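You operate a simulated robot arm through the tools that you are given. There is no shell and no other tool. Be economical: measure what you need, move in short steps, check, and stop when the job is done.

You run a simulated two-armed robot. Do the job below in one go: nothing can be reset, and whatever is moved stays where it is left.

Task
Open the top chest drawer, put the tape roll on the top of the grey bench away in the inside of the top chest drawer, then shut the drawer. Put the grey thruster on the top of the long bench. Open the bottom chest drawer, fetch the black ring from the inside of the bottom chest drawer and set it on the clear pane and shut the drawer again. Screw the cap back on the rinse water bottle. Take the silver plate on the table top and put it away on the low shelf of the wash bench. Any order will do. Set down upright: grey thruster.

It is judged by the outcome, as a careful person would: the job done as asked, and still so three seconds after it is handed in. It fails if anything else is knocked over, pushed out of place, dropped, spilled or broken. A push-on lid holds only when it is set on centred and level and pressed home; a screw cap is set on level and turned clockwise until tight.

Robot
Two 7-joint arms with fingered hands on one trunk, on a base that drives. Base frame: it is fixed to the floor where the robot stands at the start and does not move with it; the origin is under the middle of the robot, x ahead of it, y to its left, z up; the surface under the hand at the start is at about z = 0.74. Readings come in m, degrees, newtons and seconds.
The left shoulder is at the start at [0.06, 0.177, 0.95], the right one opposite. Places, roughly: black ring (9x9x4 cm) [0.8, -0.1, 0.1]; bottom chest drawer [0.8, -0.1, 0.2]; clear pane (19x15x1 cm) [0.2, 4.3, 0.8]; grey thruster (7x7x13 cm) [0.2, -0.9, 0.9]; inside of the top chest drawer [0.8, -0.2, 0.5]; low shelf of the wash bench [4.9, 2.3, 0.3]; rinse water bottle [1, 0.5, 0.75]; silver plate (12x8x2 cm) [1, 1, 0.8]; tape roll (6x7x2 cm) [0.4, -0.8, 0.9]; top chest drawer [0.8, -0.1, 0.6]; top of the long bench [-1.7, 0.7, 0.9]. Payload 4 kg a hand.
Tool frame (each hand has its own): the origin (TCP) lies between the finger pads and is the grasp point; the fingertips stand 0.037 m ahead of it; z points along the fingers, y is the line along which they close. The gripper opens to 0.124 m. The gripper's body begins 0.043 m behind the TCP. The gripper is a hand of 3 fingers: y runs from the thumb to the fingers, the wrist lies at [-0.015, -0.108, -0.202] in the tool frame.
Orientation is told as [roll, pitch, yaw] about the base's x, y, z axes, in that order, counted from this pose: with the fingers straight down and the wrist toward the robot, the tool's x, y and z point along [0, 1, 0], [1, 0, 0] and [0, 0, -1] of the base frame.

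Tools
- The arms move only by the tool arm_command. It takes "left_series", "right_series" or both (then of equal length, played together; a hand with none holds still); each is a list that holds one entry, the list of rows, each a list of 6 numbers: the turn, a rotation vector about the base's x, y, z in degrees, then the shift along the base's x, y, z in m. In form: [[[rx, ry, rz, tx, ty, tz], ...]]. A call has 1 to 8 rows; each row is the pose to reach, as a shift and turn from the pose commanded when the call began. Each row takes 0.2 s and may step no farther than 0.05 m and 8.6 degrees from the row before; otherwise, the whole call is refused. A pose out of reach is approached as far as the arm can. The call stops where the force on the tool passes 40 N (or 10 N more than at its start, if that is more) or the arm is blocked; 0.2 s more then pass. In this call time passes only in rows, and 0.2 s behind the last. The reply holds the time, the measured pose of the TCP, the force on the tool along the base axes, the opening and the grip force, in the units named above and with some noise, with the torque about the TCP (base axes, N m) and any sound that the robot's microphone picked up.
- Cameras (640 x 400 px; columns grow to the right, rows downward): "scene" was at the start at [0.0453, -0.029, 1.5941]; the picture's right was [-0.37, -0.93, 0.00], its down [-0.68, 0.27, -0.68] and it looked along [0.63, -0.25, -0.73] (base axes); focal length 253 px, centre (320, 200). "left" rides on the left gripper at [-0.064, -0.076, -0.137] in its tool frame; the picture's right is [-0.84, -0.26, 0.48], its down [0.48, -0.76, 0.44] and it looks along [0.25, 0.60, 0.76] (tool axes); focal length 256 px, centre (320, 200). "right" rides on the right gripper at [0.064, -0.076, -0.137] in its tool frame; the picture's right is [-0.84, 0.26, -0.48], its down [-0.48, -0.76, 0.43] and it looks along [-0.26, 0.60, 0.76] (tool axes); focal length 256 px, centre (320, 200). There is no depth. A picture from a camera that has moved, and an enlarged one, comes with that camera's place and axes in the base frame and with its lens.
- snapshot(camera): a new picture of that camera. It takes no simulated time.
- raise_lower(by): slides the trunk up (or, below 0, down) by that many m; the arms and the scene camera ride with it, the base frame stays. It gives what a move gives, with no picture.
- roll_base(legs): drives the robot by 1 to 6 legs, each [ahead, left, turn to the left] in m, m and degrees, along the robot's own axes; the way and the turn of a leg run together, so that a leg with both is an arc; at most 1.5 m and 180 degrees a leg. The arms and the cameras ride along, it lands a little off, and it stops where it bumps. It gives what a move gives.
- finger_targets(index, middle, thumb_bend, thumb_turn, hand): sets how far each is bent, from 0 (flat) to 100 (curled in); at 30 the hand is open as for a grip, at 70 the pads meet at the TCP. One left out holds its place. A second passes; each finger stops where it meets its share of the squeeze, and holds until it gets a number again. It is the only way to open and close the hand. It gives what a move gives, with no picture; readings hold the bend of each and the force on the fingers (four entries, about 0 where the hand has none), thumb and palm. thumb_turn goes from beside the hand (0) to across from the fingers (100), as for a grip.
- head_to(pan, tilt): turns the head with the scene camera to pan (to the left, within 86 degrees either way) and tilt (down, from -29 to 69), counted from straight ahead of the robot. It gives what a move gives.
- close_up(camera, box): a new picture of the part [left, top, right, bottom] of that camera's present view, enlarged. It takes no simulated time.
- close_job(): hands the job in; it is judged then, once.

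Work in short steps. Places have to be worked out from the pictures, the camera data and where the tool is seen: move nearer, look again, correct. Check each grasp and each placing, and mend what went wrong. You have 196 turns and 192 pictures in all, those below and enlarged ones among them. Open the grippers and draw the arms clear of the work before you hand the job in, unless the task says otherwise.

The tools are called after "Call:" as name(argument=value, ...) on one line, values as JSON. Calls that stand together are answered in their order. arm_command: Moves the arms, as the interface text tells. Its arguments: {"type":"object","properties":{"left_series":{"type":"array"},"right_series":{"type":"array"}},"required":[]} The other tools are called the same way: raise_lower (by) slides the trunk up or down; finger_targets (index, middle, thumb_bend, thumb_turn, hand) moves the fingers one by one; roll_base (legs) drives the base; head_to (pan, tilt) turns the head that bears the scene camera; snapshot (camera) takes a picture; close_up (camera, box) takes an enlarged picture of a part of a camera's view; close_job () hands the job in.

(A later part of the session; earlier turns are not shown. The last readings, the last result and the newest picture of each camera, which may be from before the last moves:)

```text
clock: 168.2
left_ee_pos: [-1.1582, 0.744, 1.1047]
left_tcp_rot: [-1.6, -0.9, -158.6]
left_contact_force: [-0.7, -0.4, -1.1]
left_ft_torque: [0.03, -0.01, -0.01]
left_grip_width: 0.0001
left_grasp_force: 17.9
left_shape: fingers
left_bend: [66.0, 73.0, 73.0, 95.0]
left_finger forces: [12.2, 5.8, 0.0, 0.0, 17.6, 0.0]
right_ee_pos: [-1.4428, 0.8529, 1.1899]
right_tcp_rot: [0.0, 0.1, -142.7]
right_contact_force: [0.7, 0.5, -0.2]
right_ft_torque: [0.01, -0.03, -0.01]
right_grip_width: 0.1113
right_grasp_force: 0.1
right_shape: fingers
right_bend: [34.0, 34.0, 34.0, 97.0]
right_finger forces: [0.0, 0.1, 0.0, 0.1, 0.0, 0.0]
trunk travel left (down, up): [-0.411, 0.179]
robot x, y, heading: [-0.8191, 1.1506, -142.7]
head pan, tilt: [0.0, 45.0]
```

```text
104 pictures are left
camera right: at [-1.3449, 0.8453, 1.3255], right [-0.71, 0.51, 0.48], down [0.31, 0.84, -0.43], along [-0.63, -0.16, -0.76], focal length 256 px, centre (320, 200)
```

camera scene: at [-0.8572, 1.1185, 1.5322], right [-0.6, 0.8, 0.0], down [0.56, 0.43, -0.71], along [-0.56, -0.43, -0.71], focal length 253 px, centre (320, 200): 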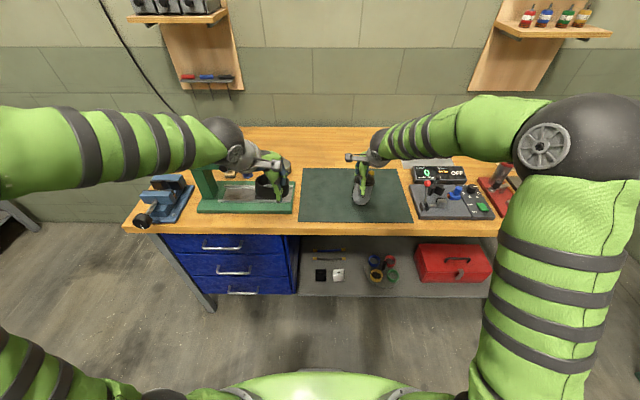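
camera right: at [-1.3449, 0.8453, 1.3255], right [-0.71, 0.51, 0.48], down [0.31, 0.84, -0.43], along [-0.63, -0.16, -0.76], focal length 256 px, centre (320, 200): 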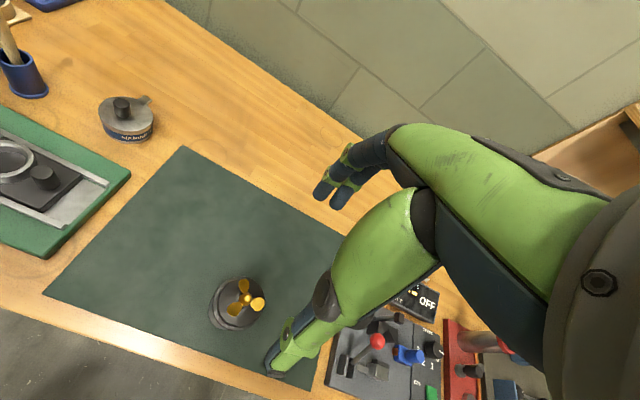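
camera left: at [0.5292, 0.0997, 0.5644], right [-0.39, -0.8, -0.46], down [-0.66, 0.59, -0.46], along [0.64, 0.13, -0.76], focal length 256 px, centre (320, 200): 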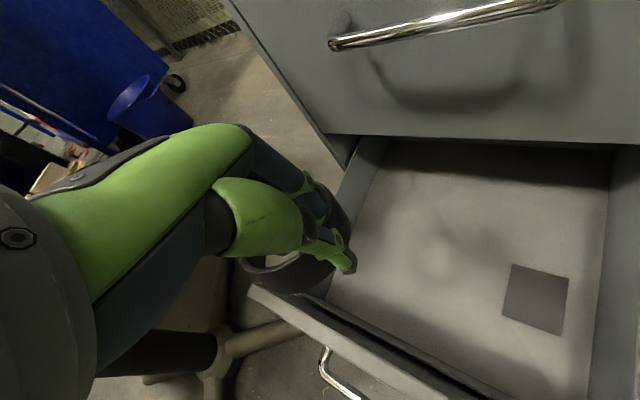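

The thruster stands upright on the long bench. I back away, turn toward the pane's direction and look.

Call:
roll_base(legs=[[-0.4, 0, 0], [0, 0, -145]])

Call:
head_to(pan=0, tilt=20)

Call:
snapshot(camera="scene")

```text
clock: 176.5
left_ee_pos: [-0.4871, 1.9116, 1.1044]
left_tcp_rot: [-1.7, -0.9, 59.2]
left_contact_force: [-0.2, 0.1, -0.7]
left_ft_torque: [-0.03, -0.02, 0.03]
left_grip_width: 0.0
left_grasp_force: 16.8
left_shape: fingers
left_bend: [71.0, 73.0, 73.0, 95.0]
left_finger forces: [11.6, 5.0, 0.0, 0.0, 16.2, 0.0]
right_ee_pos: [-0.1961, 2.0014, 1.1876]
right_tcp_rot: [-0.1, 0.1, 74.9]
right_contact_force: [0.2, 0.6, -0.1]
right_ft_torque: [0.02, 0.01, 0.01]
right_grip_width: 0.1115
right_grasp_force: 0.1
right_shape: fingers
right_bend: [34.0, 34.0, 34.0, 97.0]
right_finger forces: [0.0, 0.0, 0.0, 0.0, 0.1, 0.1]
trunk travel left (down, up): [-0.411, 0.179]
robot x, y, heading: [-0.5065, 1.3825, 75.0]
head pan, tilt: [0.0, 45.0]
```

```text
clock: 177.4
left_ee_pos: [-0.4873, 1.913, 1.1046]
left_tcp_rot: [-1.7, -0.9, 59.2]
left_contact_force: [-0.2, 0.2, -0.9]
left_ft_torque: [-0.01, -0.01, -0.01]
left_grip_width: 0.0001
left_grasp_force: 16.4
left_shape: fingers
left_bend: [71.0, 73.0, 73.0, 95.0]
left_finger forces: [11.6, 5.0, 0.0, 0.0, 16.2, 0.0]
right_ee_pos: [-0.1978, 2.0033, 1.1874]
right_tcp_rot: [0.0, 0.1, 74.9]
right_contact_force: [-0.6, 0.5, 0.8]
right_ft_torque: [0.03, 0.0, 0.0]
right_grip_width: 0.1113
right_grasp_force: 0.0
right_shape: fingers
right_bend: [34.0, 34.0, 34.0, 97.0]
right_finger forces: [0.0, 0.1, 0.0, 0.0, 0.0, 0.0]
trunk travel left (down, up): [-0.411, 0.179]
robot x, y, heading: [-0.5109, 1.381, 74.9]
head pan, tilt: [0.0, 20.0]
```

```text
103 pictures are left
camera scene: at [-0.4934, 1.4443, 1.5708], right [0.97, -0.26, 0.0], down [-0.09, -0.33, -0.94], along [0.25, 0.91, -0.34], focal length 253 px, centre (320, 200)
```

scene: 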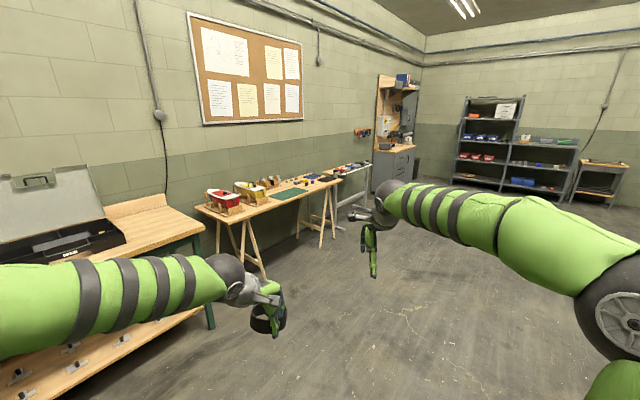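

The pane should be on the trestle table with the boats, near its right end. The left index changed slightly, so I check the ring grip.

Call:
close_up(camera="left", box=[180, 120, 420, 320])

Call:
close_up(camera="scene", box=[180, 140, 420, 290])

```text
2.00 times, centred on (300, 220) of left
camera zoom: at [-0.4752, 1.8143, 1.2417], right [0.6, -0.65, -0.46], down [-0.79, -0.41, -0.46], along [0.11, 0.64, -0.76], focal length 512 px, centre (360, 160)
```

zoom: 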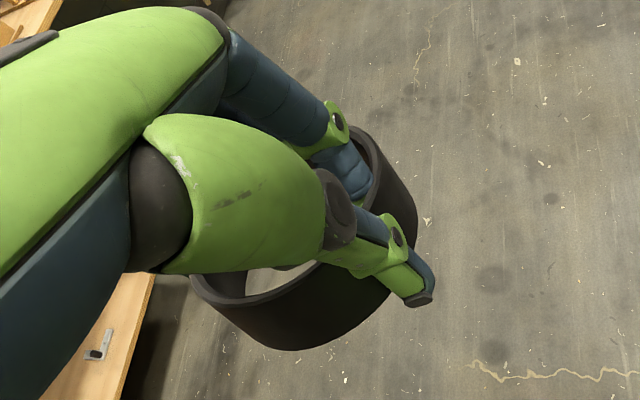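

```text
2.67 times, centred on (300, 215) of scene
camera zoom: at [-0.4934, 1.4443, 1.5708], right [0.97, -0.26, 0.0], down [-0.09, -0.33, -0.94], along [0.25, 0.91, -0.34], focal length 675 px, centre (373, 160)
```

zoom: 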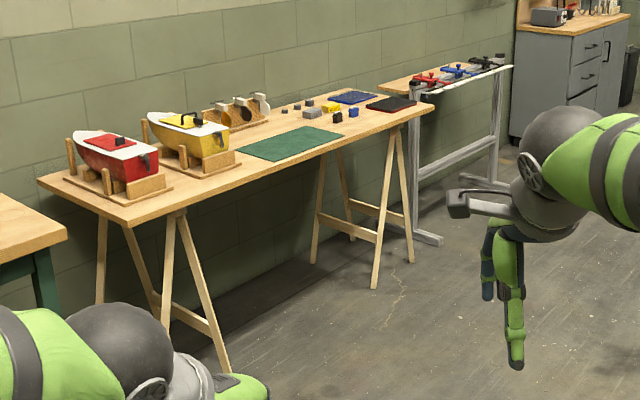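

The ring is firmly held. The trestle table's front edge is at n≈3.07 and the pane near its right end (s≈2.68), so I drive to stand in front of that.

Call:
roll_base(legs=[[1.19, -0.277, 0], [1.19, -0.277, 0], [0, 0, 50.8]])

Call:
head_to(pan=0, tilt=45)

Call:
snapshot(camera="scene")

```text
clock: 191.6
left_ee_pos: [0.223, 3.8676, 1.1048]
left_tcp_rot: [-1.7, -0.9, 111.6]
left_contact_force: [0.4, -0.3, -0.5]
left_ft_torque: [-0.04, -0.01, 0.05]
left_grip_width: 0.0
left_grasp_force: 16.6
left_shape: fingers
left_bend: [71.0, 73.0, 73.0, 95.0]
left_finger forces: [11.6, 4.9, 0.0, 0.0, 15.9, 0.0]
right_ee_pos: [0.329, 4.152, 1.1877]
right_tcp_rot: [-0.1, 0.2, 127.2]
right_contact_force: [0.1, 0.4, -0.1]
right_ft_torque: [0.0, 0.02, 0.0]
right_grip_width: 0.1114
right_grasp_force: 0.0
right_shape: fingers
right_bend: [34.0, 34.0, 34.0, 97.0]
right_finger forces: [0.1, 0.0, 0.0, 0.0, 0.0, 0.0]
trunk travel left (down, up): [-0.411, 0.179]
robot x, y, heading: [0.6271, 3.5216, 126.9]
head pan, tilt: [0.0, 20.0]
```

```text
clock: 192.5
left_ee_pos: [0.2239, 3.8681, 1.1052]
left_tcp_rot: [-1.5, -0.9, 111.6]
left_contact_force: [0.9, -0.5, -0.5]
left_ft_torque: [-0.04, 0.0, -0.02]
left_grip_width: 0.0
left_grasp_force: 16.3
left_shape: fingers
left_bend: [71.0, 73.0, 73.0, 95.0]
left_finger forces: [11.5, 4.8, 0.0, 0.1, 15.9, 0.1]
right_ee_pos: [0.3287, 4.1518, 1.1871]
right_tcp_rot: [0.0, 0.1, 127.2]
right_contact_force: [-0.1, 0.7, 0.8]
right_ft_torque: [-0.01, 0.01, 0.0]
right_grip_width: 0.1117
right_grasp_force: 0.0
right_shape: fingers
right_bend: [34.0, 34.0, 34.0, 97.0]
right_finger forces: [0.0, 0.1, 0.1, 0.0, 0.0, 0.0]
trunk travel left (down, up): [-0.411, 0.179]
robot x, y, heading: [0.6264, 3.5281, 126.9]
head pan, tilt: [0.0, 45.0]
```

```text
100 pictures are left
camera scene: at [0.5971, 3.5672, 1.5323], right [0.8, 0.6, 0.0], down [0.43, -0.56, -0.71], along [-0.43, 0.56, -0.71], focal length 253 px, centre (320, 200)
```

scene: 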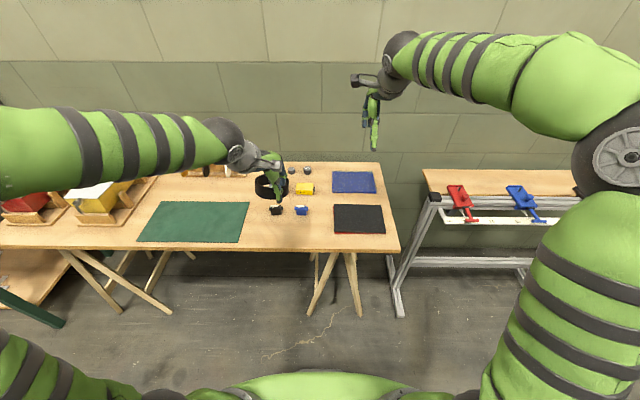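

Call:
close_up(camera="scene", box=[250, 150, 410, 250])

Call:
snapshot(camera="right")

Call:
snapshot(camera="left")

```text
4.00 times, centred on (330, 200) of scene
camera zoom: at [0.5971, 3.5672, 1.5323], right [0.8, 0.6, 0.0], down [0.43, -0.56, -0.71], along [-0.43, 0.56, -0.71], focal length 1013 px, centre (280, 200)
```

zoom: 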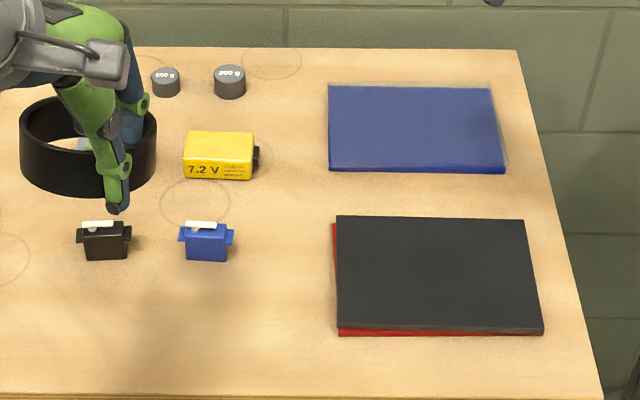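

```text
98 pictures are left
camera right: at [0.3229, 4.0525, 1.3249], right [0.51, 0.71, 0.48], down [0.84, -0.31, -0.43], along [-0.16, 0.63, -0.76], focal length 256 px, centre (320, 200)
```

right: 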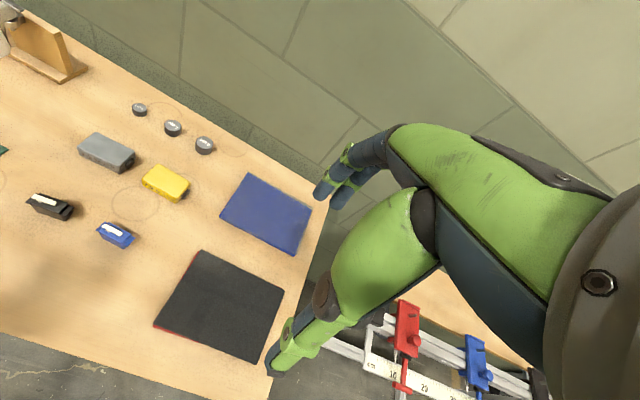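

```text
97 pictures are left
camera left: at [0.3075, 3.8174, 1.2417], right [0.88, 0.08, -0.46], down [-0.16, -0.87, -0.46], along [-0.44, 0.48, -0.76], focal length 256 px, centre (320, 200)
```

left: 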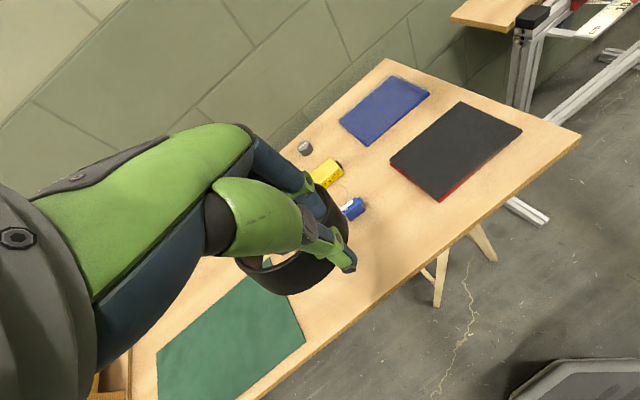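

Call:
close_up(camera="scene", box=[325, 165, 389, 205])

Call:
close_up(camera="right", box=[200, 160, 328, 260])

```text
10.00 times, centred on (357, 185) of scene
camera zoom: at [0.5971, 3.5672, 1.5323], right [0.8, 0.6, 0.0], down [0.43, -0.56, -0.71], along [-0.43, 0.56, -0.71], focal length 2532 px, centre (-50, 350)
```

zoom: 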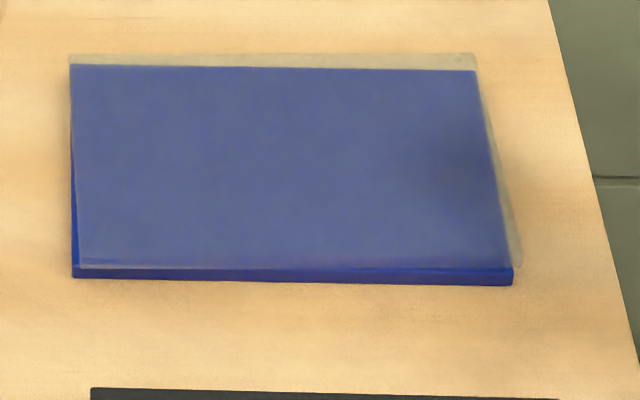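

```text
4.00 times, centred on (264, 210) of right
camera zoom: at [0.3229, 4.0525, 1.3249], right [0.51, 0.71, 0.48], down [0.84, -0.31, -0.43], along [-0.16, 0.63, -0.76], focal length 1024 px, centre (544, 160)
```

zoom: 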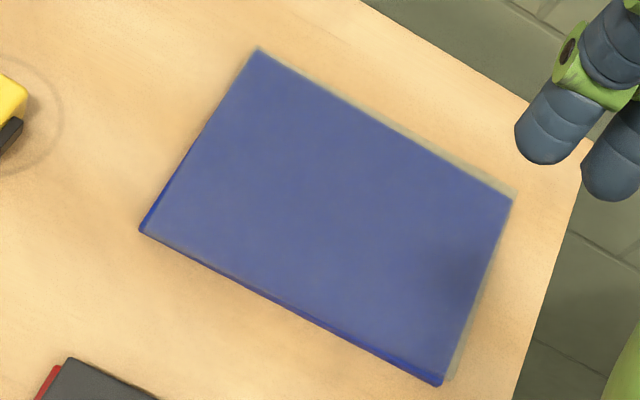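

The clear pane lies on the blue sheet; its centre works out at (0.177, 4.358), top z≈0.76. I move the base closer and to the right for comfortable left-arm reach.

Call:
roll_base(legs=[[0.12, -0.2, 0]])

Call:
snapshot(camera="left")

Call:
snapshot(camera="scene")

```text
clock: 194.3
left_ee_pos: [0.3105, 4.0896, 1.105]
left_tcp_rot: [-1.8, -0.9, 111.6]
left_contact_force: [0.8, 0.0, -0.4]
left_ft_torque: [-0.04, 0.01, 0.03]
left_grip_width: 0.0
left_grasp_force: 15.9
left_shape: fingers
left_bend: [71.0, 73.0, 73.0, 95.0]
left_finger forces: [11.4, 4.8, 0.0, 0.0, 15.9, 0.0]
right_ee_pos: [0.4177, 4.374, 1.1866]
right_tcp_rot: [0.0, 0.1, 127.1]
right_contact_force: [-0.6, -0.3, 0.3]
right_ft_torque: [-0.02, -0.02, 0.01]
right_grip_width: 0.1113
right_grasp_force: 0.0
right_shape: fingers
right_bend: [34.0, 34.0, 34.0, 97.0]
right_finger forces: [0.0, 0.0, 0.0, 0.0, 0.0, 0.0]
trunk travel left (down, up): [-0.411, 0.179]
robot x, y, heading: [0.7162, 3.7464, 127.1]
head pan, tilt: [0.0, 45.0]
```

```text
94 pictures are left
camera left: at [0.3952, 4.0397, 1.2416], right [0.88, 0.08, -0.46], down [-0.16, -0.87, -0.46], along [-0.44, 0.48, -0.76], focal length 256 px, centre (320, 200)
```

left: 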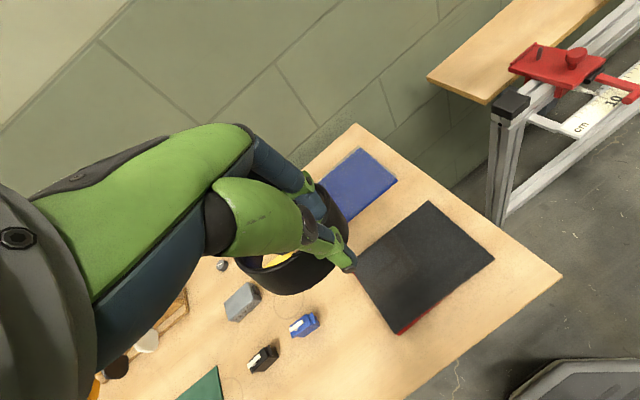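

```text
93 pictures are left
camera scene: at [0.6843, 3.7892, 1.5322], right [0.8, 0.6, 0.0], down [0.43, -0.56, -0.71], along [-0.43, 0.56, -0.71], focal length 253 px, centre (320, 200)
```

scene: 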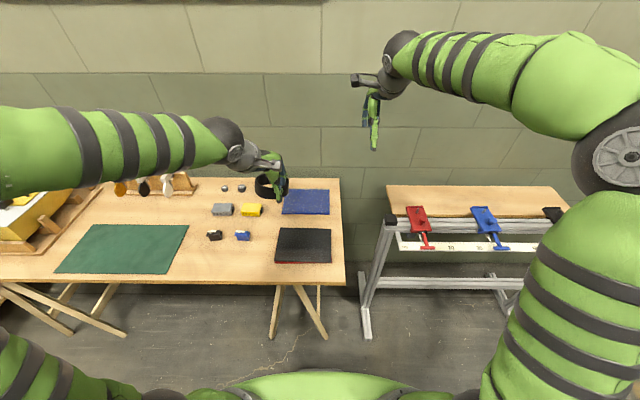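

Pane centre rechecked at (0.18, 4.35). I carry the ring over it and down to z≈0.87.

Call:
arm_command(left_series=[[[0, 0, 0, -0.0173, 0.04, 0], [0, 0, 0, -0.0345, 0.08, 0], [0, 0, 0, -0.052, 0.12, 0], [0, 0, 0, -0.069, 0.16, 0], [0, 0, 0, -0.086, 0.2, 0], [0, 0, 0, -0.1035, 0.24, 0]]])

Call:
arm_command(left_series=[[[0, 0, 0, 0, 0, -0.045], [0, 0, 0, 0, 0, -0.09], [0, 0, 0, 0, 0, -0.135], [0, 0, 0, 0, 0, -0.18], [0, 0, 0, 0, 0, -0.225]]])

Call:
snapshot(camera="left")

Call:
close_up(camera="scene", box=[220, 140, 380, 240])

Call:
snapshot(camera="right")

```text
clock: 195.7
left_ee_pos: [0.2052, 4.329, 1.1053]
left_tcp_rot: [-1.6, -0.8, 111.5]
left_contact_force: [-0.5, -0.1, -1.3]
left_ft_torque: [-0.01, -0.01, -0.01]
left_grip_width: 0.0003
left_grasp_force: 16.9
left_shape: fingers
left_bend: [71.0, 73.0, 73.0, 95.0]
left_finger forces: [12.0, 5.2, 0.0, 0.0, 16.7, 0.0]
right_ee_pos: [0.4168, 4.3745, 1.1874]
right_tcp_rot: [0.0, 0.2, 127.1]
right_contact_force: [-0.5, 1.1, 0.1]
right_ft_torque: [-0.02, -0.04, -0.01]
right_grip_width: 0.1117
right_grasp_force: 0.0
right_shape: fingers
right_bend: [34.0, 34.0, 34.0, 97.0]
right_finger forces: [0.0, 0.0, 0.0, 0.1, 0.1, 0.1]
trunk travel left (down, up): [-0.411, 0.179]
robot x, y, heading: [0.7115, 3.7445, 127.1]
head pan, tilt: [0.0, 45.0]
```

```text
clock: 196.9
left_ee_pos: [0.2067, 4.326, 0.8791]
left_tcp_rot: [-1.6, -0.8, 111.6]
left_contact_force: [-0.3, 0.0, -0.8]
left_ft_torque: [0.0, 0.0, 0.01]
left_grip_width: 0.0
left_grasp_force: 16.5
left_shape: fingers
left_bend: [71.0, 73.0, 73.0, 95.0]
left_finger forces: [12.0, 5.1, 0.1, 0.0, 16.6, 0.0]
right_ee_pos: [0.4167, 4.3746, 1.1868]
right_tcp_rot: [0.1, 0.1, 127.1]
right_contact_force: [-0.1, 0.2, 0.3]
right_ft_torque: [0.02, 0.0, 0.03]
right_grip_width: 0.1114
right_grasp_force: 0.1
right_shape: fingers
right_bend: [34.0, 34.0, 34.0, 97.0]
right_finger forces: [0.0, 0.1, 0.0, 0.0, 0.1, 0.1]
trunk travel left (down, up): [-0.411, 0.179]
robot x, y, heading: [0.7131, 3.7428, 127.1]
head pan, tilt: [0.0, 45.0]
```

```text
92 pictures are left
camera left: at [0.2916, 4.2755, 1.0163], right [0.88, 0.08, -0.46], down [-0.16, -0.87, -0.46], along [-0.44, 0.48, -0.76], focal length 256 px, centre (320, 200)
```

left: 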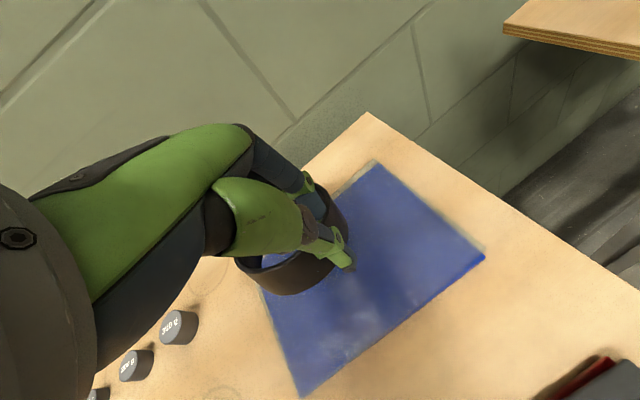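

```text
4.00 times, centred on (300, 190) of scene
camera zoom: at [0.6837, 3.7887, 1.5323], right [0.8, 0.6, 0.0], down [0.43, -0.56, -0.71], along [-0.43, 0.56, -0.71], focal length 1013 px, centre (400, 240)
```

zoom: 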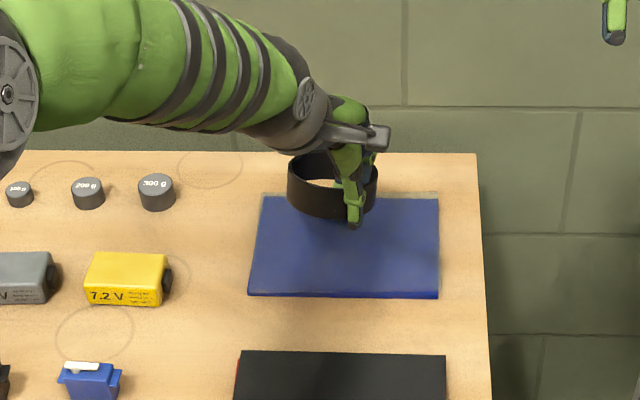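

```text
90 pictures are left
camera right: at [0.4104, 4.2746, 1.3246], right [0.51, 0.71, 0.48], down [0.84, -0.32, -0.43], along [-0.16, 0.63, -0.76], focal length 256 px, centre (320, 200)
```

right: 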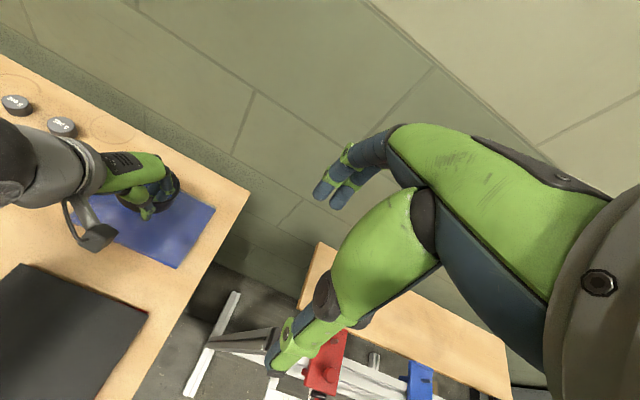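

The ring is over the pane's centre within a centimetre. I lower until it touches.

Call:
arm_command(left_series=[[[0, 0, 0, 0.005, 0.004, -0.03], [0, 0, 0, 0.005, 0.004, -0.05], [0, 0, 0, 0.005, 0.004, -0.06], [0, 0, 0, 0.005, 0.004, -0.067], [0, 0, 0, 0.005, 0.004, -0.073], [0, 0, 0, 0.005, 0.004, -0.079], [0, 0, 0, 0.005, 0.004, -0.085]]])

Call:
close_up(camera="scene", box=[220, 140, 380, 240])

```text
clock: 197.7
left_ee_pos: [0.2088, 4.3407, 0.8356]
left_tcp_rot: [-1.8, -2.4, 111.5]
left_contact_force: [1.6, -2.2, 16.5]
left_ft_torque: [0.45, 0.01, -0.01]
left_grip_width: 0.0
left_grasp_force: 28.5
left_shape: fingers
left_bend: [65.0, 73.0, 74.0, 94.0]
left_finger forces: [17.9, 7.3, 0.0, 0.0, 31.8, 0.0]
right_ee_pos: [0.4149, 4.3725, 1.1869]
right_tcp_rot: [-0.1, 0.1, 127.0]
right_contact_force: [0.9, 0.3, 0.6]
right_ft_torque: [-0.03, -0.06, 0.03]
right_grip_width: 0.1116
right_grasp_force: 0.0
right_shape: fingers
right_bend: [34.0, 34.0, 34.0, 97.0]
right_finger forces: [0.0, 0.0, 0.1, 0.1, 0.0, 0.0]
trunk travel left (down, up): [-0.411, 0.179]
robot x, y, heading: [0.7114, 3.7443, 126.9]
head pan, tilt: [0.0, 45.0]
stopped in row 3 (left hand): the force on the tool passed its limit at 46 N (the readings are from after the stop); the commanded pose is now the measured one
```

```text
4.00 times, centred on (300, 190) of scene
camera zoom: at [0.6844, 3.7876, 1.5324], right [0.8, 0.6, 0.0], down [0.43, -0.56, -0.71], along [-0.43, 0.56, -0.71], focal length 1013 px, centre (400, 240)
```

zoom: 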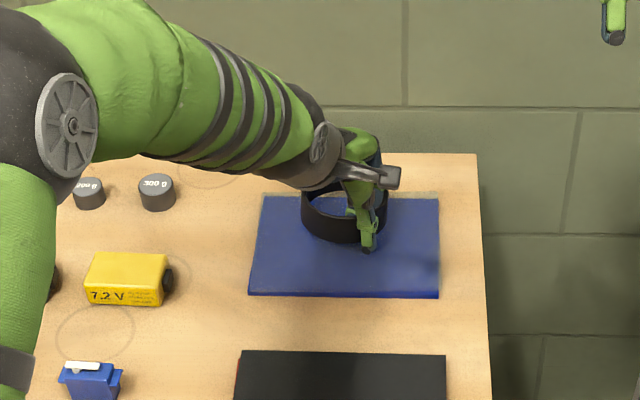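

Contact came earlier than expected, perhaps the ring is tilted. I ease up and look closely.

Call:
arm_command(left_series=[[[0, 0, 0, 0, 0, 0.004]]])

Call:
close_up(camera="left", box=[200, 140, 440, 340])

Call:
close_up(camera="scene", box=[275, 160, 335, 220])

```text
clock: 198.1
left_ee_pos: [0.2094, 4.3368, 0.836]
left_tcp_rot: [-1.7, -2.0, 111.5]
left_contact_force: [0.7, 0.9, 8.1]
left_ft_torque: [0.58, 0.19, 0.05]
left_grip_width: 0.0
left_grasp_force: 24.5
left_shape: fingers
left_bend: [65.0, 73.0, 74.0, 94.0]
left_finger forces: [18.0, 8.1, 0.1, 0.1, 23.1, 0.1]
right_ee_pos: [0.417, 4.3728, 1.1879]
right_tcp_rot: [-0.1, 0.2, 127.2]
right_contact_force: [0.7, -0.2, 0.5]
right_ft_torque: [0.02, -0.01, 0.0]
right_grip_width: 0.1116
right_grasp_force: 0.1
right_shape: fingers
right_bend: [34.0, 34.0, 34.0, 97.0]
right_finger forces: [0.0, 0.0, 0.1, 0.0, 0.0, 0.0]
trunk travel left (down, up): [-0.411, 0.179]
robot x, y, heading: [0.7137, 3.7494, 127.1]
head pan, tilt: [0.0, 45.0]
```

```text
2.00 times, centred on (320, 240) of left
camera zoom: at [0.2945, 4.2845, 0.9711], right [0.88, 0.09, -0.47], down [-0.17, -0.86, -0.48], along [-0.44, 0.5, -0.75], focal length 512 px, centre (320, 120)
```

zoom: 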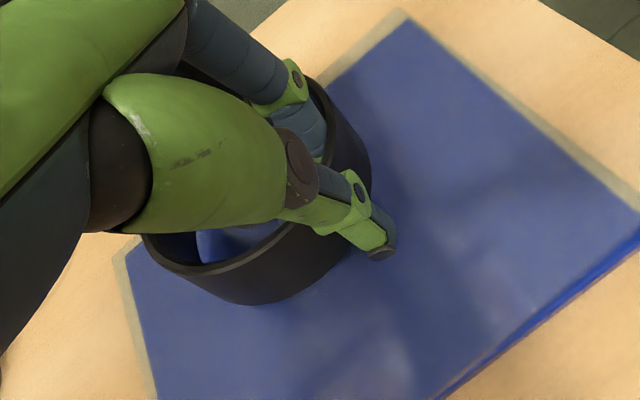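

```text
6.67 times, centred on (305, 190) of scene
camera zoom: at [0.6845, 3.7876, 1.5321], right [0.8, 0.6, 0.0], down [0.43, -0.56, -0.71], along [-0.43, 0.56, -0.71], focal length 1688 px, centre (420, 267)
```

zoom: 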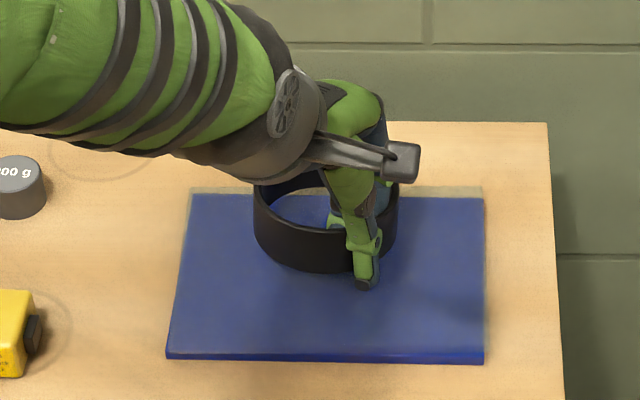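

The ring sits toward the far edge of the pane; I lift 1.2 cm, bring it 3 cm toward me and lower again gently.

Call:
arm_command(left_series=[[[0, 0, 0, 0, 0, 0.012], [0, 0, 0, 0.018, -0.024, 0.012], [0, 0, 0, 0.018, -0.024, 0.006], [0, 0, 0, 0.018, -0.024, 0.002]]])

Call:
close_up(camera="scene", box=[275, 160, 335, 220])

Call:
close_up(camera="left", box=[200, 140, 440, 340])

```text
clock: 199.1
left_ee_pos: [0.2266, 4.3146, 0.8387]
left_tcp_rot: [-1.7, -2.0, 111.5]
left_contact_force: [-0.3, -1.1, 6.6]
left_ft_torque: [0.42, 0.14, 0.0]
left_grip_width: 0.0
left_grasp_force: 24.5
left_shape: fingers
left_bend: [66.0, 73.0, 75.0, 94.0]
left_finger forces: [17.4, 7.3, 0.0, 0.1, 24.0, 0.0]
right_ee_pos: [0.4173, 4.3729, 1.1884]
right_tcp_rot: [0.1, 0.1, 127.1]
right_contact_force: [-0.3, -0.4, -0.1]
right_ft_torque: [-0.01, 0.01, 0.02]
right_grip_width: 0.1112
right_grasp_force: 0.1
right_shape: fingers
right_bend: [34.0, 34.0, 34.0, 97.0]
right_finger forces: [0.1, 0.1, 0.0, 0.0, 0.0, 0.0]
trunk travel left (down, up): [-0.411, 0.179]
robot x, y, heading: [0.7138, 3.7449, 127.1]
head pan, tilt: [0.0, 45.0]
```

```text
6.67 times, centred on (305, 190) of scene
camera zoom: at [0.6843, 3.7876, 1.5324], right [0.8, 0.6, 0.0], down [0.43, -0.56, -0.71], along [-0.43, 0.56, -0.71], focal length 1688 px, centre (420, 267)
```

zoom: 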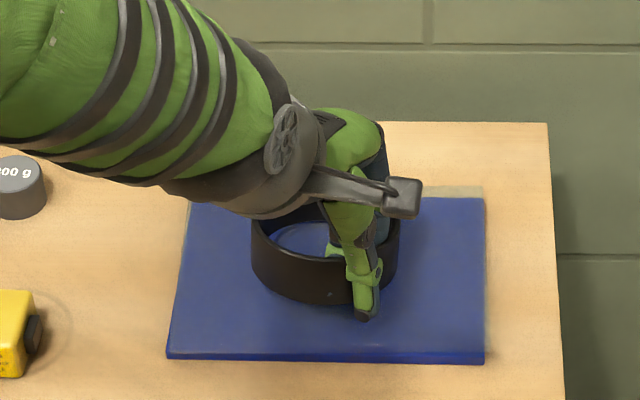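

```text
2.00 times, centred on (320, 240) of left
camera zoom: at [0.3128, 4.2612, 0.975], right [0.88, 0.09, -0.47], down [-0.16, -0.86, -0.48], along [-0.44, 0.5, -0.75], focal length 512 px, centre (320, 120)
```

zoom: 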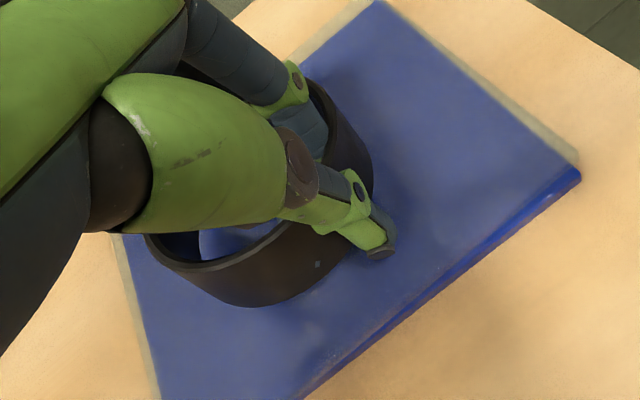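

Centred and touching lightly. I open the fingers a little at a time.

Call:
finger_targets(hand="left", index=62, middle=62, thumb_bend=62)

Call:
close_up(camera="scene", box=[275, 160, 335, 220])

Call:
close_up(camera="left", box=[200, 140, 440, 340])

```text
clock: 200.1
left_ee_pos: [0.2269, 4.3146, 0.8385]
left_tcp_rot: [-1.6, -1.9, 111.5]
left_contact_force: [-0.7, -0.7, 0.9]
left_ft_torque: [0.0, -0.01, 0.0]
left_grip_width: 0.0241
left_grasp_force: 0.1
left_shape: fingers
left_bend: [62.0, 62.0, 62.0, 98.0]
left_finger forces: [0.0, 0.0, 0.0, 0.0, 0.2, 0.0]
right_ee_pos: [0.4157, 4.3727, 1.188]
right_tcp_rot: [0.0, 0.1, 127.0]
right_contact_force: [0.2, -0.2, 0.2]
right_ft_torque: [0.01, 0.0, -0.03]
right_grip_width: 0.1113
right_grasp_force: 0.0
right_shape: fingers
right_bend: [34.0, 34.0, 34.0, 97.0]
right_finger forces: [0.1, 0.0, 0.1, 0.0, 0.1, 0.1]
trunk travel left (down, up): [-0.411, 0.179]
robot x, y, heading: [0.7161, 3.7445, 126.9]
head pan, tilt: [0.0, 45.0]
```

```text
6.67 times, centred on (305, 190) of scene
camera zoom: at [0.684, 3.7882, 1.5322], right [0.8, 0.6, 0.0], down [0.43, -0.56, -0.71], along [-0.43, 0.56, -0.71], focal length 1688 px, centre (420, 267)
```

zoom: 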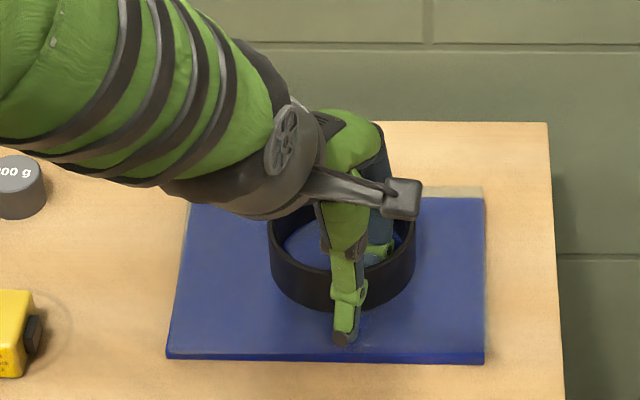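

```text
2.00 times, centred on (320, 240) of left
camera zoom: at [0.3127, 4.2614, 0.974], right [0.88, 0.09, -0.47], down [-0.16, -0.86, -0.47], along [-0.44, 0.49, -0.75], focal length 512 px, centre (320, 120)
```

zoom: 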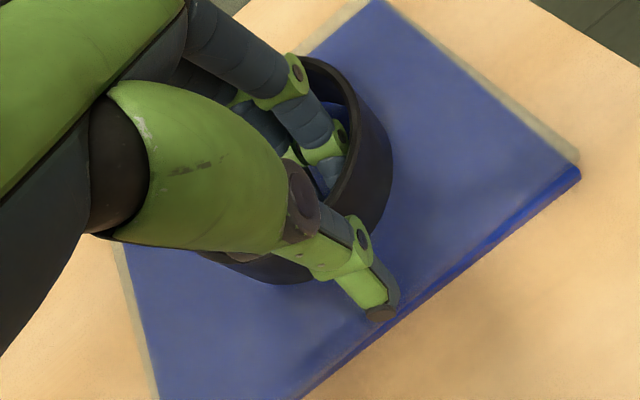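

The ring settled flat on the pane. I rise straight up clear.

Call:
arm_command(left_series=[[[0, 0, 0, 0, 0, 0.02], [0, 0, 0, 0, 0, 0.05], [0, 0, 0, 0, 0, 0.09], [0, 0, 0, 0, 0, 0.135], [0, 0, 0, 0, 0, 0.18], [0, 0, 0, 0, 0, 0.225], [0, 0, 0, 0, 0, 0.27]]])

Call:
snapshot(camera="left")

Call:
close_up(camera="scene", box=[260, 140, 380, 240])

```text
clock: 201.7
left_ee_pos: [0.2257, 4.3112, 1.1082]
left_tcp_rot: [-1.7, -1.9, 111.4]
left_contact_force: [0.1, 0.1, 0.6]
left_ft_torque: [0.02, 0.02, -0.02]
left_grip_width: 0.0247
left_grasp_force: 0.0
left_shape: fingers
left_bend: [62.0, 62.0, 62.0, 98.0]
left_finger forces: [0.1, 0.1, 0.0, 0.0, 0.1, 0.1]
right_ee_pos: [0.4172, 4.3733, 1.1885]
right_tcp_rot: [0.0, 0.1, 127.1]
right_contact_force: [0.1, -0.3, 1.1]
right_ft_torque: [-0.04, 0.01, -0.02]
right_grip_width: 0.1111
right_grasp_force: 0.0
right_shape: fingers
right_bend: [34.0, 34.0, 34.0, 97.0]
right_finger forces: [0.0, 0.1, 0.0, 0.1, 0.1, 0.0]
trunk travel left (down, up): [-0.411, 0.179]
robot x, y, heading: [0.7128, 3.7442, 127.1]
head pan, tilt: [0.0, 45.0]
```

```text
82 pictures are left
camera left: at [0.3111, 4.2586, 1.2433], right [0.88, 0.09, -0.47], down [-0.17, -0.87, -0.47], along [-0.44, 0.49, -0.75], focal length 256 px, centre (320, 200)
```

left: 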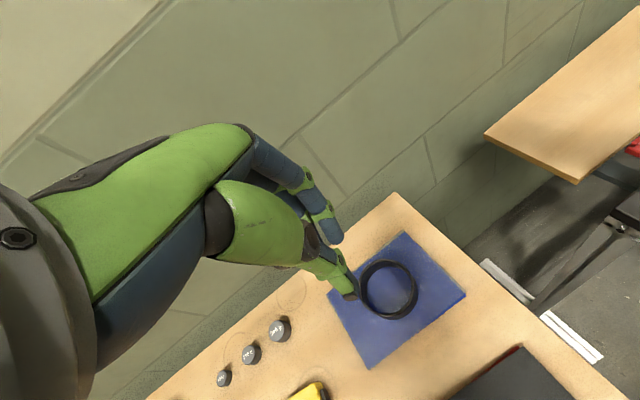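

```text
4.00 times, centred on (320, 190) of scene
camera zoom: at [0.6841, 3.7879, 1.5322], right [0.8, 0.6, 0.0], down [0.43, -0.56, -0.71], along [-0.43, 0.56, -0.71], focal length 1013 px, centre (320, 240)
```

zoom: 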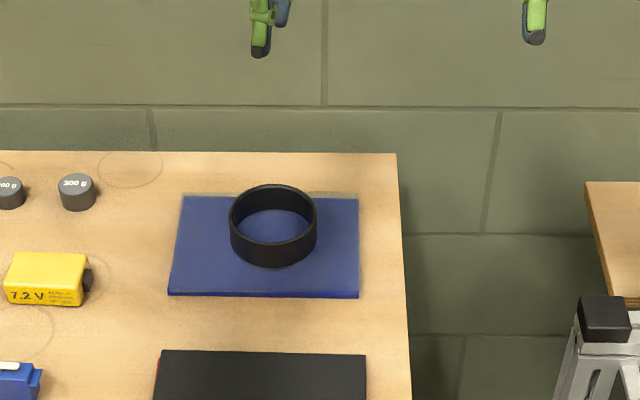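

Ring task done. Next I drive back to the main table and chest: back away, cross diagonally, and turn to face the table.

Call:
roll_base(legs=[[-0.35, 0, 0], [-0.53, 0.89, 0], [-0.53, 0.89, 0], [-0.53, 0.89, 0], [0, 0, -91]])

Call:
head_to(pan=-15, tilt=45)

Call:
snapshot(camera="scene")

```text
clock: 222.9
left_ee_pos: [0.2349, 1.0432, 1.1069]
left_tcp_rot: [-1.7, -1.9, 18.1]
left_contact_force: [0.3, 0.0, 0.4]
left_ft_torque: [-0.01, 0.0, 0.0]
left_grip_width: 0.0243
left_grasp_force: 0.1
left_shape: fingers
left_bend: [62.0, 62.0, 62.0, 98.0]
left_finger forces: [0.0, 0.0, 0.1, 0.0, 0.0, 0.0]
right_ee_pos: [0.2848, 0.848, 1.1877]
right_tcp_rot: [0.0, 0.1, 33.8]
right_contact_force: [0.6, 0.5, -0.4]
right_ft_torque: [0.0, 0.01, 0.02]
right_grip_width: 0.1114
right_grasp_force: 0.0
right_shape: fingers
right_bend: [34.0, 34.0, 34.0, 97.0]
right_finger forces: [0.0, 0.0, 0.0, 0.0, 0.0, 0.1]
trunk travel left (down, up): [-0.411, 0.179]
robot x, y, heading: [-0.358, 0.5869, 33.7]
head pan, tilt: [0.0, 45.0]
```

```text
clock: 223.6
left_ee_pos: [0.2352, 1.0428, 1.1081]
left_tcp_rot: [-1.7, -1.9, 18.1]
left_contact_force: [0.0, 0.3, -0.2]
left_ft_torque: [0.03, 0.01, 0.01]
left_grip_width: 0.0245
left_grasp_force: 0.0
left_shape: fingers
left_bend: [62.0, 62.0, 62.0, 98.0]
left_finger forces: [0.0, 0.0, 0.0, 0.0, 0.0, 0.0]
right_ee_pos: [0.2854, 0.8489, 1.1871]
right_tcp_rot: [0.0, 0.0, 33.8]
right_contact_force: [-0.1, 0.7, 0.8]
right_ft_torque: [-0.04, 0.03, 0.01]
right_grip_width: 0.1114
right_grasp_force: 0.1
right_shape: fingers
right_bend: [34.0, 34.0, 34.0, 97.0]
right_finger forces: [0.0, 0.0, 0.0, 0.0, 0.1, 0.0]
trunk travel left (down, up): [-0.411, 0.179]
robot x, y, heading: [-0.3604, 0.5871, 33.8]
head pan, tilt: [-15.0, 45.0]
```

```text
80 pictures are left
camera scene: at [-0.3049, 0.5982, 1.5322], right [0.32, -0.95, 0.0], down [-0.67, -0.23, -0.71], along [0.67, 0.23, -0.71], focal length 253 px, centre (320, 200)
```

scene: 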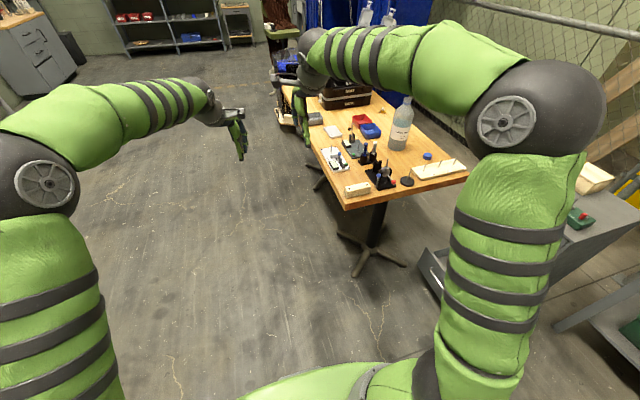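

I'm 0.87 m left of the stance used for the bottom handle; I drive there first.

Call:
roll_base(legs=[[-0.13, -0.87, 0], [0, 0, 2.2]])

Call:
finger_targets(hand="left", index=30, middle=30, thumb_bend=30)

Call:
arm_command(left_series=[[[0, 0, -8.4, -0.02, 0.015, 0], [0, 0, -16.8, -0.04, 0.03, 0], [0, 0, -25.2, -0.06, 0.045, 0], [0, 0, -33.6, -0.08, 0.06, 0], [0, 0, -42, -0.1, 0.07, 0], [0, 0, -50.4, -0.12, 0.08, 0], [0, 0, -58.8, -0.14, 0.09, 0], [0, 0, -67.2, -0.16, 0.1, 0]]])

Call:
snapshot(camera="left")

```text
clock: 228.7
left_ee_pos: [0.6034, 0.2391, 1.1088]
left_tcp_rot: [-1.8, -1.9, 18.9]
left_contact_force: [0.6, -0.2, -0.2]
left_ft_torque: [0.03, -0.01, -0.03]
left_grip_width: 0.0247
left_grasp_force: 0.1
left_shape: fingers
left_bend: [62.0, 62.0, 62.0, 98.0]
left_finger forces: [0.1, 0.0, 0.0, 0.1, 0.1, 0.0]
right_ee_pos: [0.656, 0.0461, 1.1873]
right_tcp_rot: [0.0, 0.0, 34.5]
right_contact_force: [-0.6, 0.4, -0.3]
right_ft_torque: [0.01, -0.04, 0.01]
right_grip_width: 0.1111
right_grasp_force: 0.0
right_shape: fingers
right_bend: [34.0, 34.0, 34.0, 98.0]
right_finger forces: [0.0, 0.1, 0.0, 0.1, 0.0, 0.0]
trunk travel left (down, up): [-0.411, 0.179]
robot x, y, heading: [0.0199, -0.2213, 34.6]
head pan, tilt: [-15.0, 45.0]
```

```text
clock: 229.7
left_ee_pos: [0.6027, 0.2396, 1.1074]
left_tcp_rot: [-1.8, -1.9, 18.9]
left_contact_force: [0.5, 0.6, -1.0]
left_ft_torque: [0.0, 0.01, -0.01]
left_grip_width: 0.1231
left_grasp_force: 0.1
left_shape: fingers
left_bend: [30.0, 30.0, 30.0, 98.0]
left_finger forces: [0.0, 0.0, 0.0, 0.0, 0.0, 0.1]
right_ee_pos: [0.6559, 0.0465, 1.1875]
right_tcp_rot: [0.0, 0.1, 34.4]
right_contact_force: [0.1, -0.3, 1.0]
right_ft_torque: [-0.02, -0.03, 0.01]
right_grip_width: 0.1113
right_grasp_force: 0.0
right_shape: fingers
right_bend: [34.0, 34.0, 34.0, 98.0]
right_finger forces: [0.1, 0.1, 0.1, 0.0, 0.1, 0.1]
trunk travel left (down, up): [-0.411, 0.179]
robot x, y, heading: [0.013, -0.2212, 34.6]
head pan, tilt: [-15.0, 45.0]
```

```text
clock: 231.5
left_ee_pos: [0.4428, 0.3401, 1.1059]
left_tcp_rot: [-1.7, -1.9, -48.4]
left_contact_force: [-0.6, -0.6, -0.1]
left_ft_torque: [-0.04, -0.01, 0.0]
left_grip_width: 0.1234
left_grasp_force: 0.0
left_shape: fingers
left_bend: [30.0, 30.0, 30.0, 98.0]
left_finger forces: [0.0, 0.0, 0.0, 0.0, 0.1, 0.1]
right_ee_pos: [0.6565, 0.0456, 1.1881]
right_tcp_rot: [-0.1, 0.1, 34.6]
right_contact_force: [0.8, 0.3, 0.5]
right_ft_torque: [-0.04, 0.0, -0.02]
right_grip_width: 0.1111
right_grasp_force: 0.0
right_shape: fingers
right_bend: [34.0, 34.0, 34.0, 98.0]
right_finger forces: [0.0, 0.0, 0.0, 0.1, 0.1, 0.0]
trunk travel left (down, up): [-0.411, 0.179]
robot x, y, heading: [0.0209, -0.2233, 34.5]
head pan, tilt: [-15.0, 45.0]
```

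```text
79 pictures are left
camera left: at [0.3458, 0.3606, 1.2413], right [-0.8, -0.39, -0.47], down [-0.14, 0.87, -0.48], along [0.59, -0.31, -0.75], focal length 256 px, centre (320, 200)
```

left: 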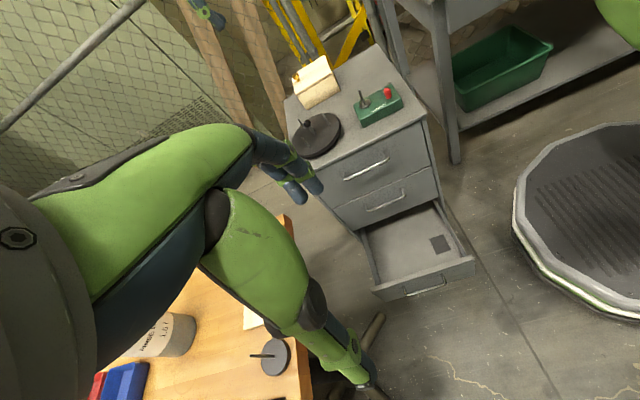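

Bottom drawer is still open as left. I tuck the right hand up and back, close in 6 cm, and lower the trunk.

Call:
arm_command(right_series=[[[0, 0, 0, -0.01, -0.02, 0.035], [0, 0, 0, -0.02, -0.04, 0.07], [0, 0, 0, -0.03, -0.06, 0.105], [0, 0, 0, -0.04, -0.08, 0.14], [0, 0, 0, -0.05, -0.1, 0.175], [0, 0, 0, -0.06, -0.12, 0.21], [0, 0, 0, -0.08, -0.14, 0.24], [0, 0, 0, -0.1, -0.16, 0.27]]])

Call:
roll_base(legs=[[0.06, 0, 1.3]])

Call:
raise_lower(by=-0.4)

Call:
arm_command(left_series=[[[-6.5, -4.7, 0, -0.003, 0.004, 0], [-13, -9.4, 0, -0.006, 0.008, -0.02], [-19.5, -14.1, 0, -0.009, 0.012, -0.04], [-26, -18.8, 0, -0.012, 0.016, -0.07], [-32.5, -23.5, 0, -0.015, 0.02, -0.1], [-39, -28.2, 0, -0.018, 0.024, -0.13], [-45.5, -32.9, 0, -0.02, 0.028, -0.17], [-52, -37.6, 0, -0.023, 0.032, -0.21]]])

Call:
snapshot(camera="left")

Call:
snapshot(camera="scene")

```text
clock: 233.3
left_ee_pos: [0.4423, 0.339, 1.1056]
left_tcp_rot: [-1.9, -1.9, -48.4]
left_contact_force: [-0.2, 0.0, 0.3]
left_ft_torque: [-0.02, 0.0, 0.0]
left_grip_width: 0.1233
left_grasp_force: 0.0
left_shape: fingers
left_bend: [30.0, 30.0, 30.0, 98.0]
left_finger forces: [0.0, 0.1, 0.0, 0.0, 0.1, 0.1]
right_ee_pos: [0.5572, -0.1153, 1.4554]
right_tcp_rot: [0.0, 0.2, 34.6]
right_contact_force: [0.1, 0.0, 1.1]
right_ft_torque: [0.02, 0.01, -0.02]
right_grip_width: 0.1113
right_grasp_force: 0.1
right_shape: fingers
right_bend: [34.0, 34.0, 34.0, 98.0]
right_finger forces: [0.0, 0.0, 0.0, 0.0, 0.1, 0.0]
trunk travel left (down, up): [-0.411, 0.179]
robot x, y, heading: [0.0188, -0.2257, 34.6]
head pan, tilt: [-15.0, 45.0]
```

```text
clock: 234.3
left_ee_pos: [0.4795, 0.3839, 1.105]
left_tcp_rot: [-1.8, -1.9, -47.0]
left_contact_force: [0.2, 0.6, 1.2]
left_ft_torque: [0.0, 0.01, 0.02]
left_grip_width: 0.1229
left_grasp_force: 0.0
left_shape: fingers
left_bend: [30.0, 30.0, 30.0, 98.0]
left_finger forces: [0.0, 0.0, 0.0, 0.0, 0.0, 0.0]
right_ee_pos: [0.607, -0.0681, 1.4546]
right_tcp_rot: [0.0, 0.3, 35.9]
right_contact_force: [0.0, 0.4, 0.4]
right_ft_torque: [-0.01, -0.04, 0.0]
right_grip_width: 0.1114
right_grasp_force: 0.0
right_shape: fingers
right_bend: [34.0, 34.0, 34.0, 98.0]
right_finger forces: [0.1, 0.1, 0.0, 0.1, 0.1, 0.0]
trunk travel left (down, up): [-0.411, 0.179]
robot x, y, heading: [0.0682, -0.1854, 36.0]
head pan, tilt: [-15.0, 45.0]
```

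```text
clock: 238.1
left_ee_pos: [0.4791, 0.3824, 0.706]
left_tcp_rot: [-1.8, -1.9, -47.0]
left_contact_force: [0.7, -0.7, -0.1]
left_ft_torque: [0.01, 0.0, -0.03]
left_grip_width: 0.1233
left_grasp_force: 0.1
left_shape: fingers
left_bend: [30.0, 30.0, 30.0, 98.0]
left_finger forces: [0.0, 0.0, 0.0, 0.1, 0.1, 0.0]
right_ee_pos: [0.605, -0.0684, 1.0553]
right_tcp_rot: [0.0, 0.1, 35.9]
right_contact_force: [-0.1, -0.7, 0.7]
right_ft_torque: [0.04, -0.01, 0.0]
right_grip_width: 0.1114
right_grasp_force: 0.1
right_shape: fingers
right_bend: [34.0, 34.0, 34.0, 98.0]
right_finger forces: [0.1, 0.1, 0.1, 0.1, 0.1, 0.1]
trunk travel left (down, up): [-0.011, 0.579]
robot x, y, heading: [0.0624, -0.19, 35.7]
head pan, tilt: [-15.0, 45.0]
```

```text
clock: 239.9
left_ee_pos: [0.4573, 0.4165, 0.4957]
left_tcp_rot: [-17.1, -65.2, -36.9]
left_contact_force: [-0.2, -0.1, 0.0]
left_ft_torque: [0.01, 0.03, 0.0]
left_grip_width: 0.1233
left_grasp_force: 0.0
left_shape: fingers
left_bend: [30.0, 30.0, 30.0, 98.0]
left_finger forces: [0.1, 0.0, 0.0, 0.1, 0.1, 0.0]
right_ee_pos: [0.6048, -0.0683, 1.0556]
right_tcp_rot: [0.0, 0.0, 35.9]
right_contact_force: [-0.8, -0.4, 1.1]
right_ft_torque: [0.03, 0.01, 0.02]
right_grip_width: 0.1114
right_grasp_force: 0.0
right_shape: fingers
right_bend: [34.0, 34.0, 34.0, 98.0]
right_finger forces: [0.0, 0.0, 0.0, 0.0, 0.0, 0.0]
trunk travel left (down, up): [-0.011, 0.579]
robot x, y, heading: [0.0665, -0.1855, 35.9]
head pan, tilt: [-15.0, 45.0]
```

```text
78 pictures are left
camera left: at [0.3124, 0.4998, 0.488], right [-0.5, -0.81, -0.32], down [0.35, 0.15, -0.92], along [0.79, -0.57, 0.21], focal length 256 px, centre (320, 200)
```

left: 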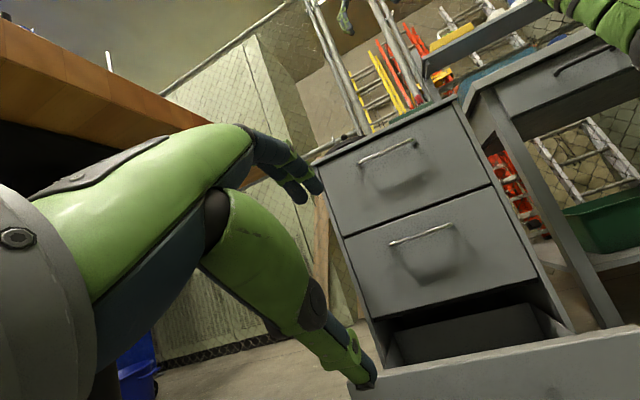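

```text
77 pictures are left
camera scene: at [0.1174, -0.1773, 1.1324], right [0.36, -0.93, 0.0], down [-0.66, -0.25, -0.71], along [0.66, 0.25, -0.71], focal length 253 px, centre (320, 200)
```

scene: 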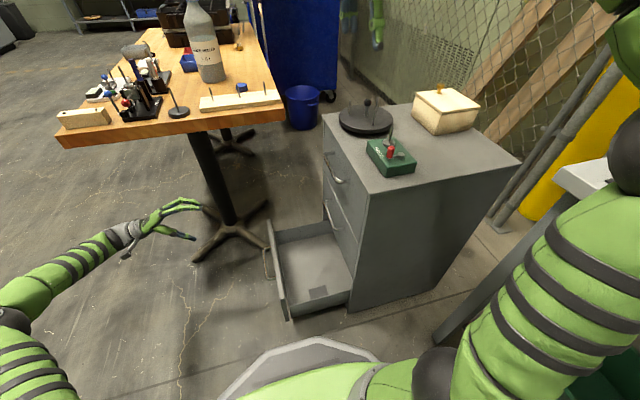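

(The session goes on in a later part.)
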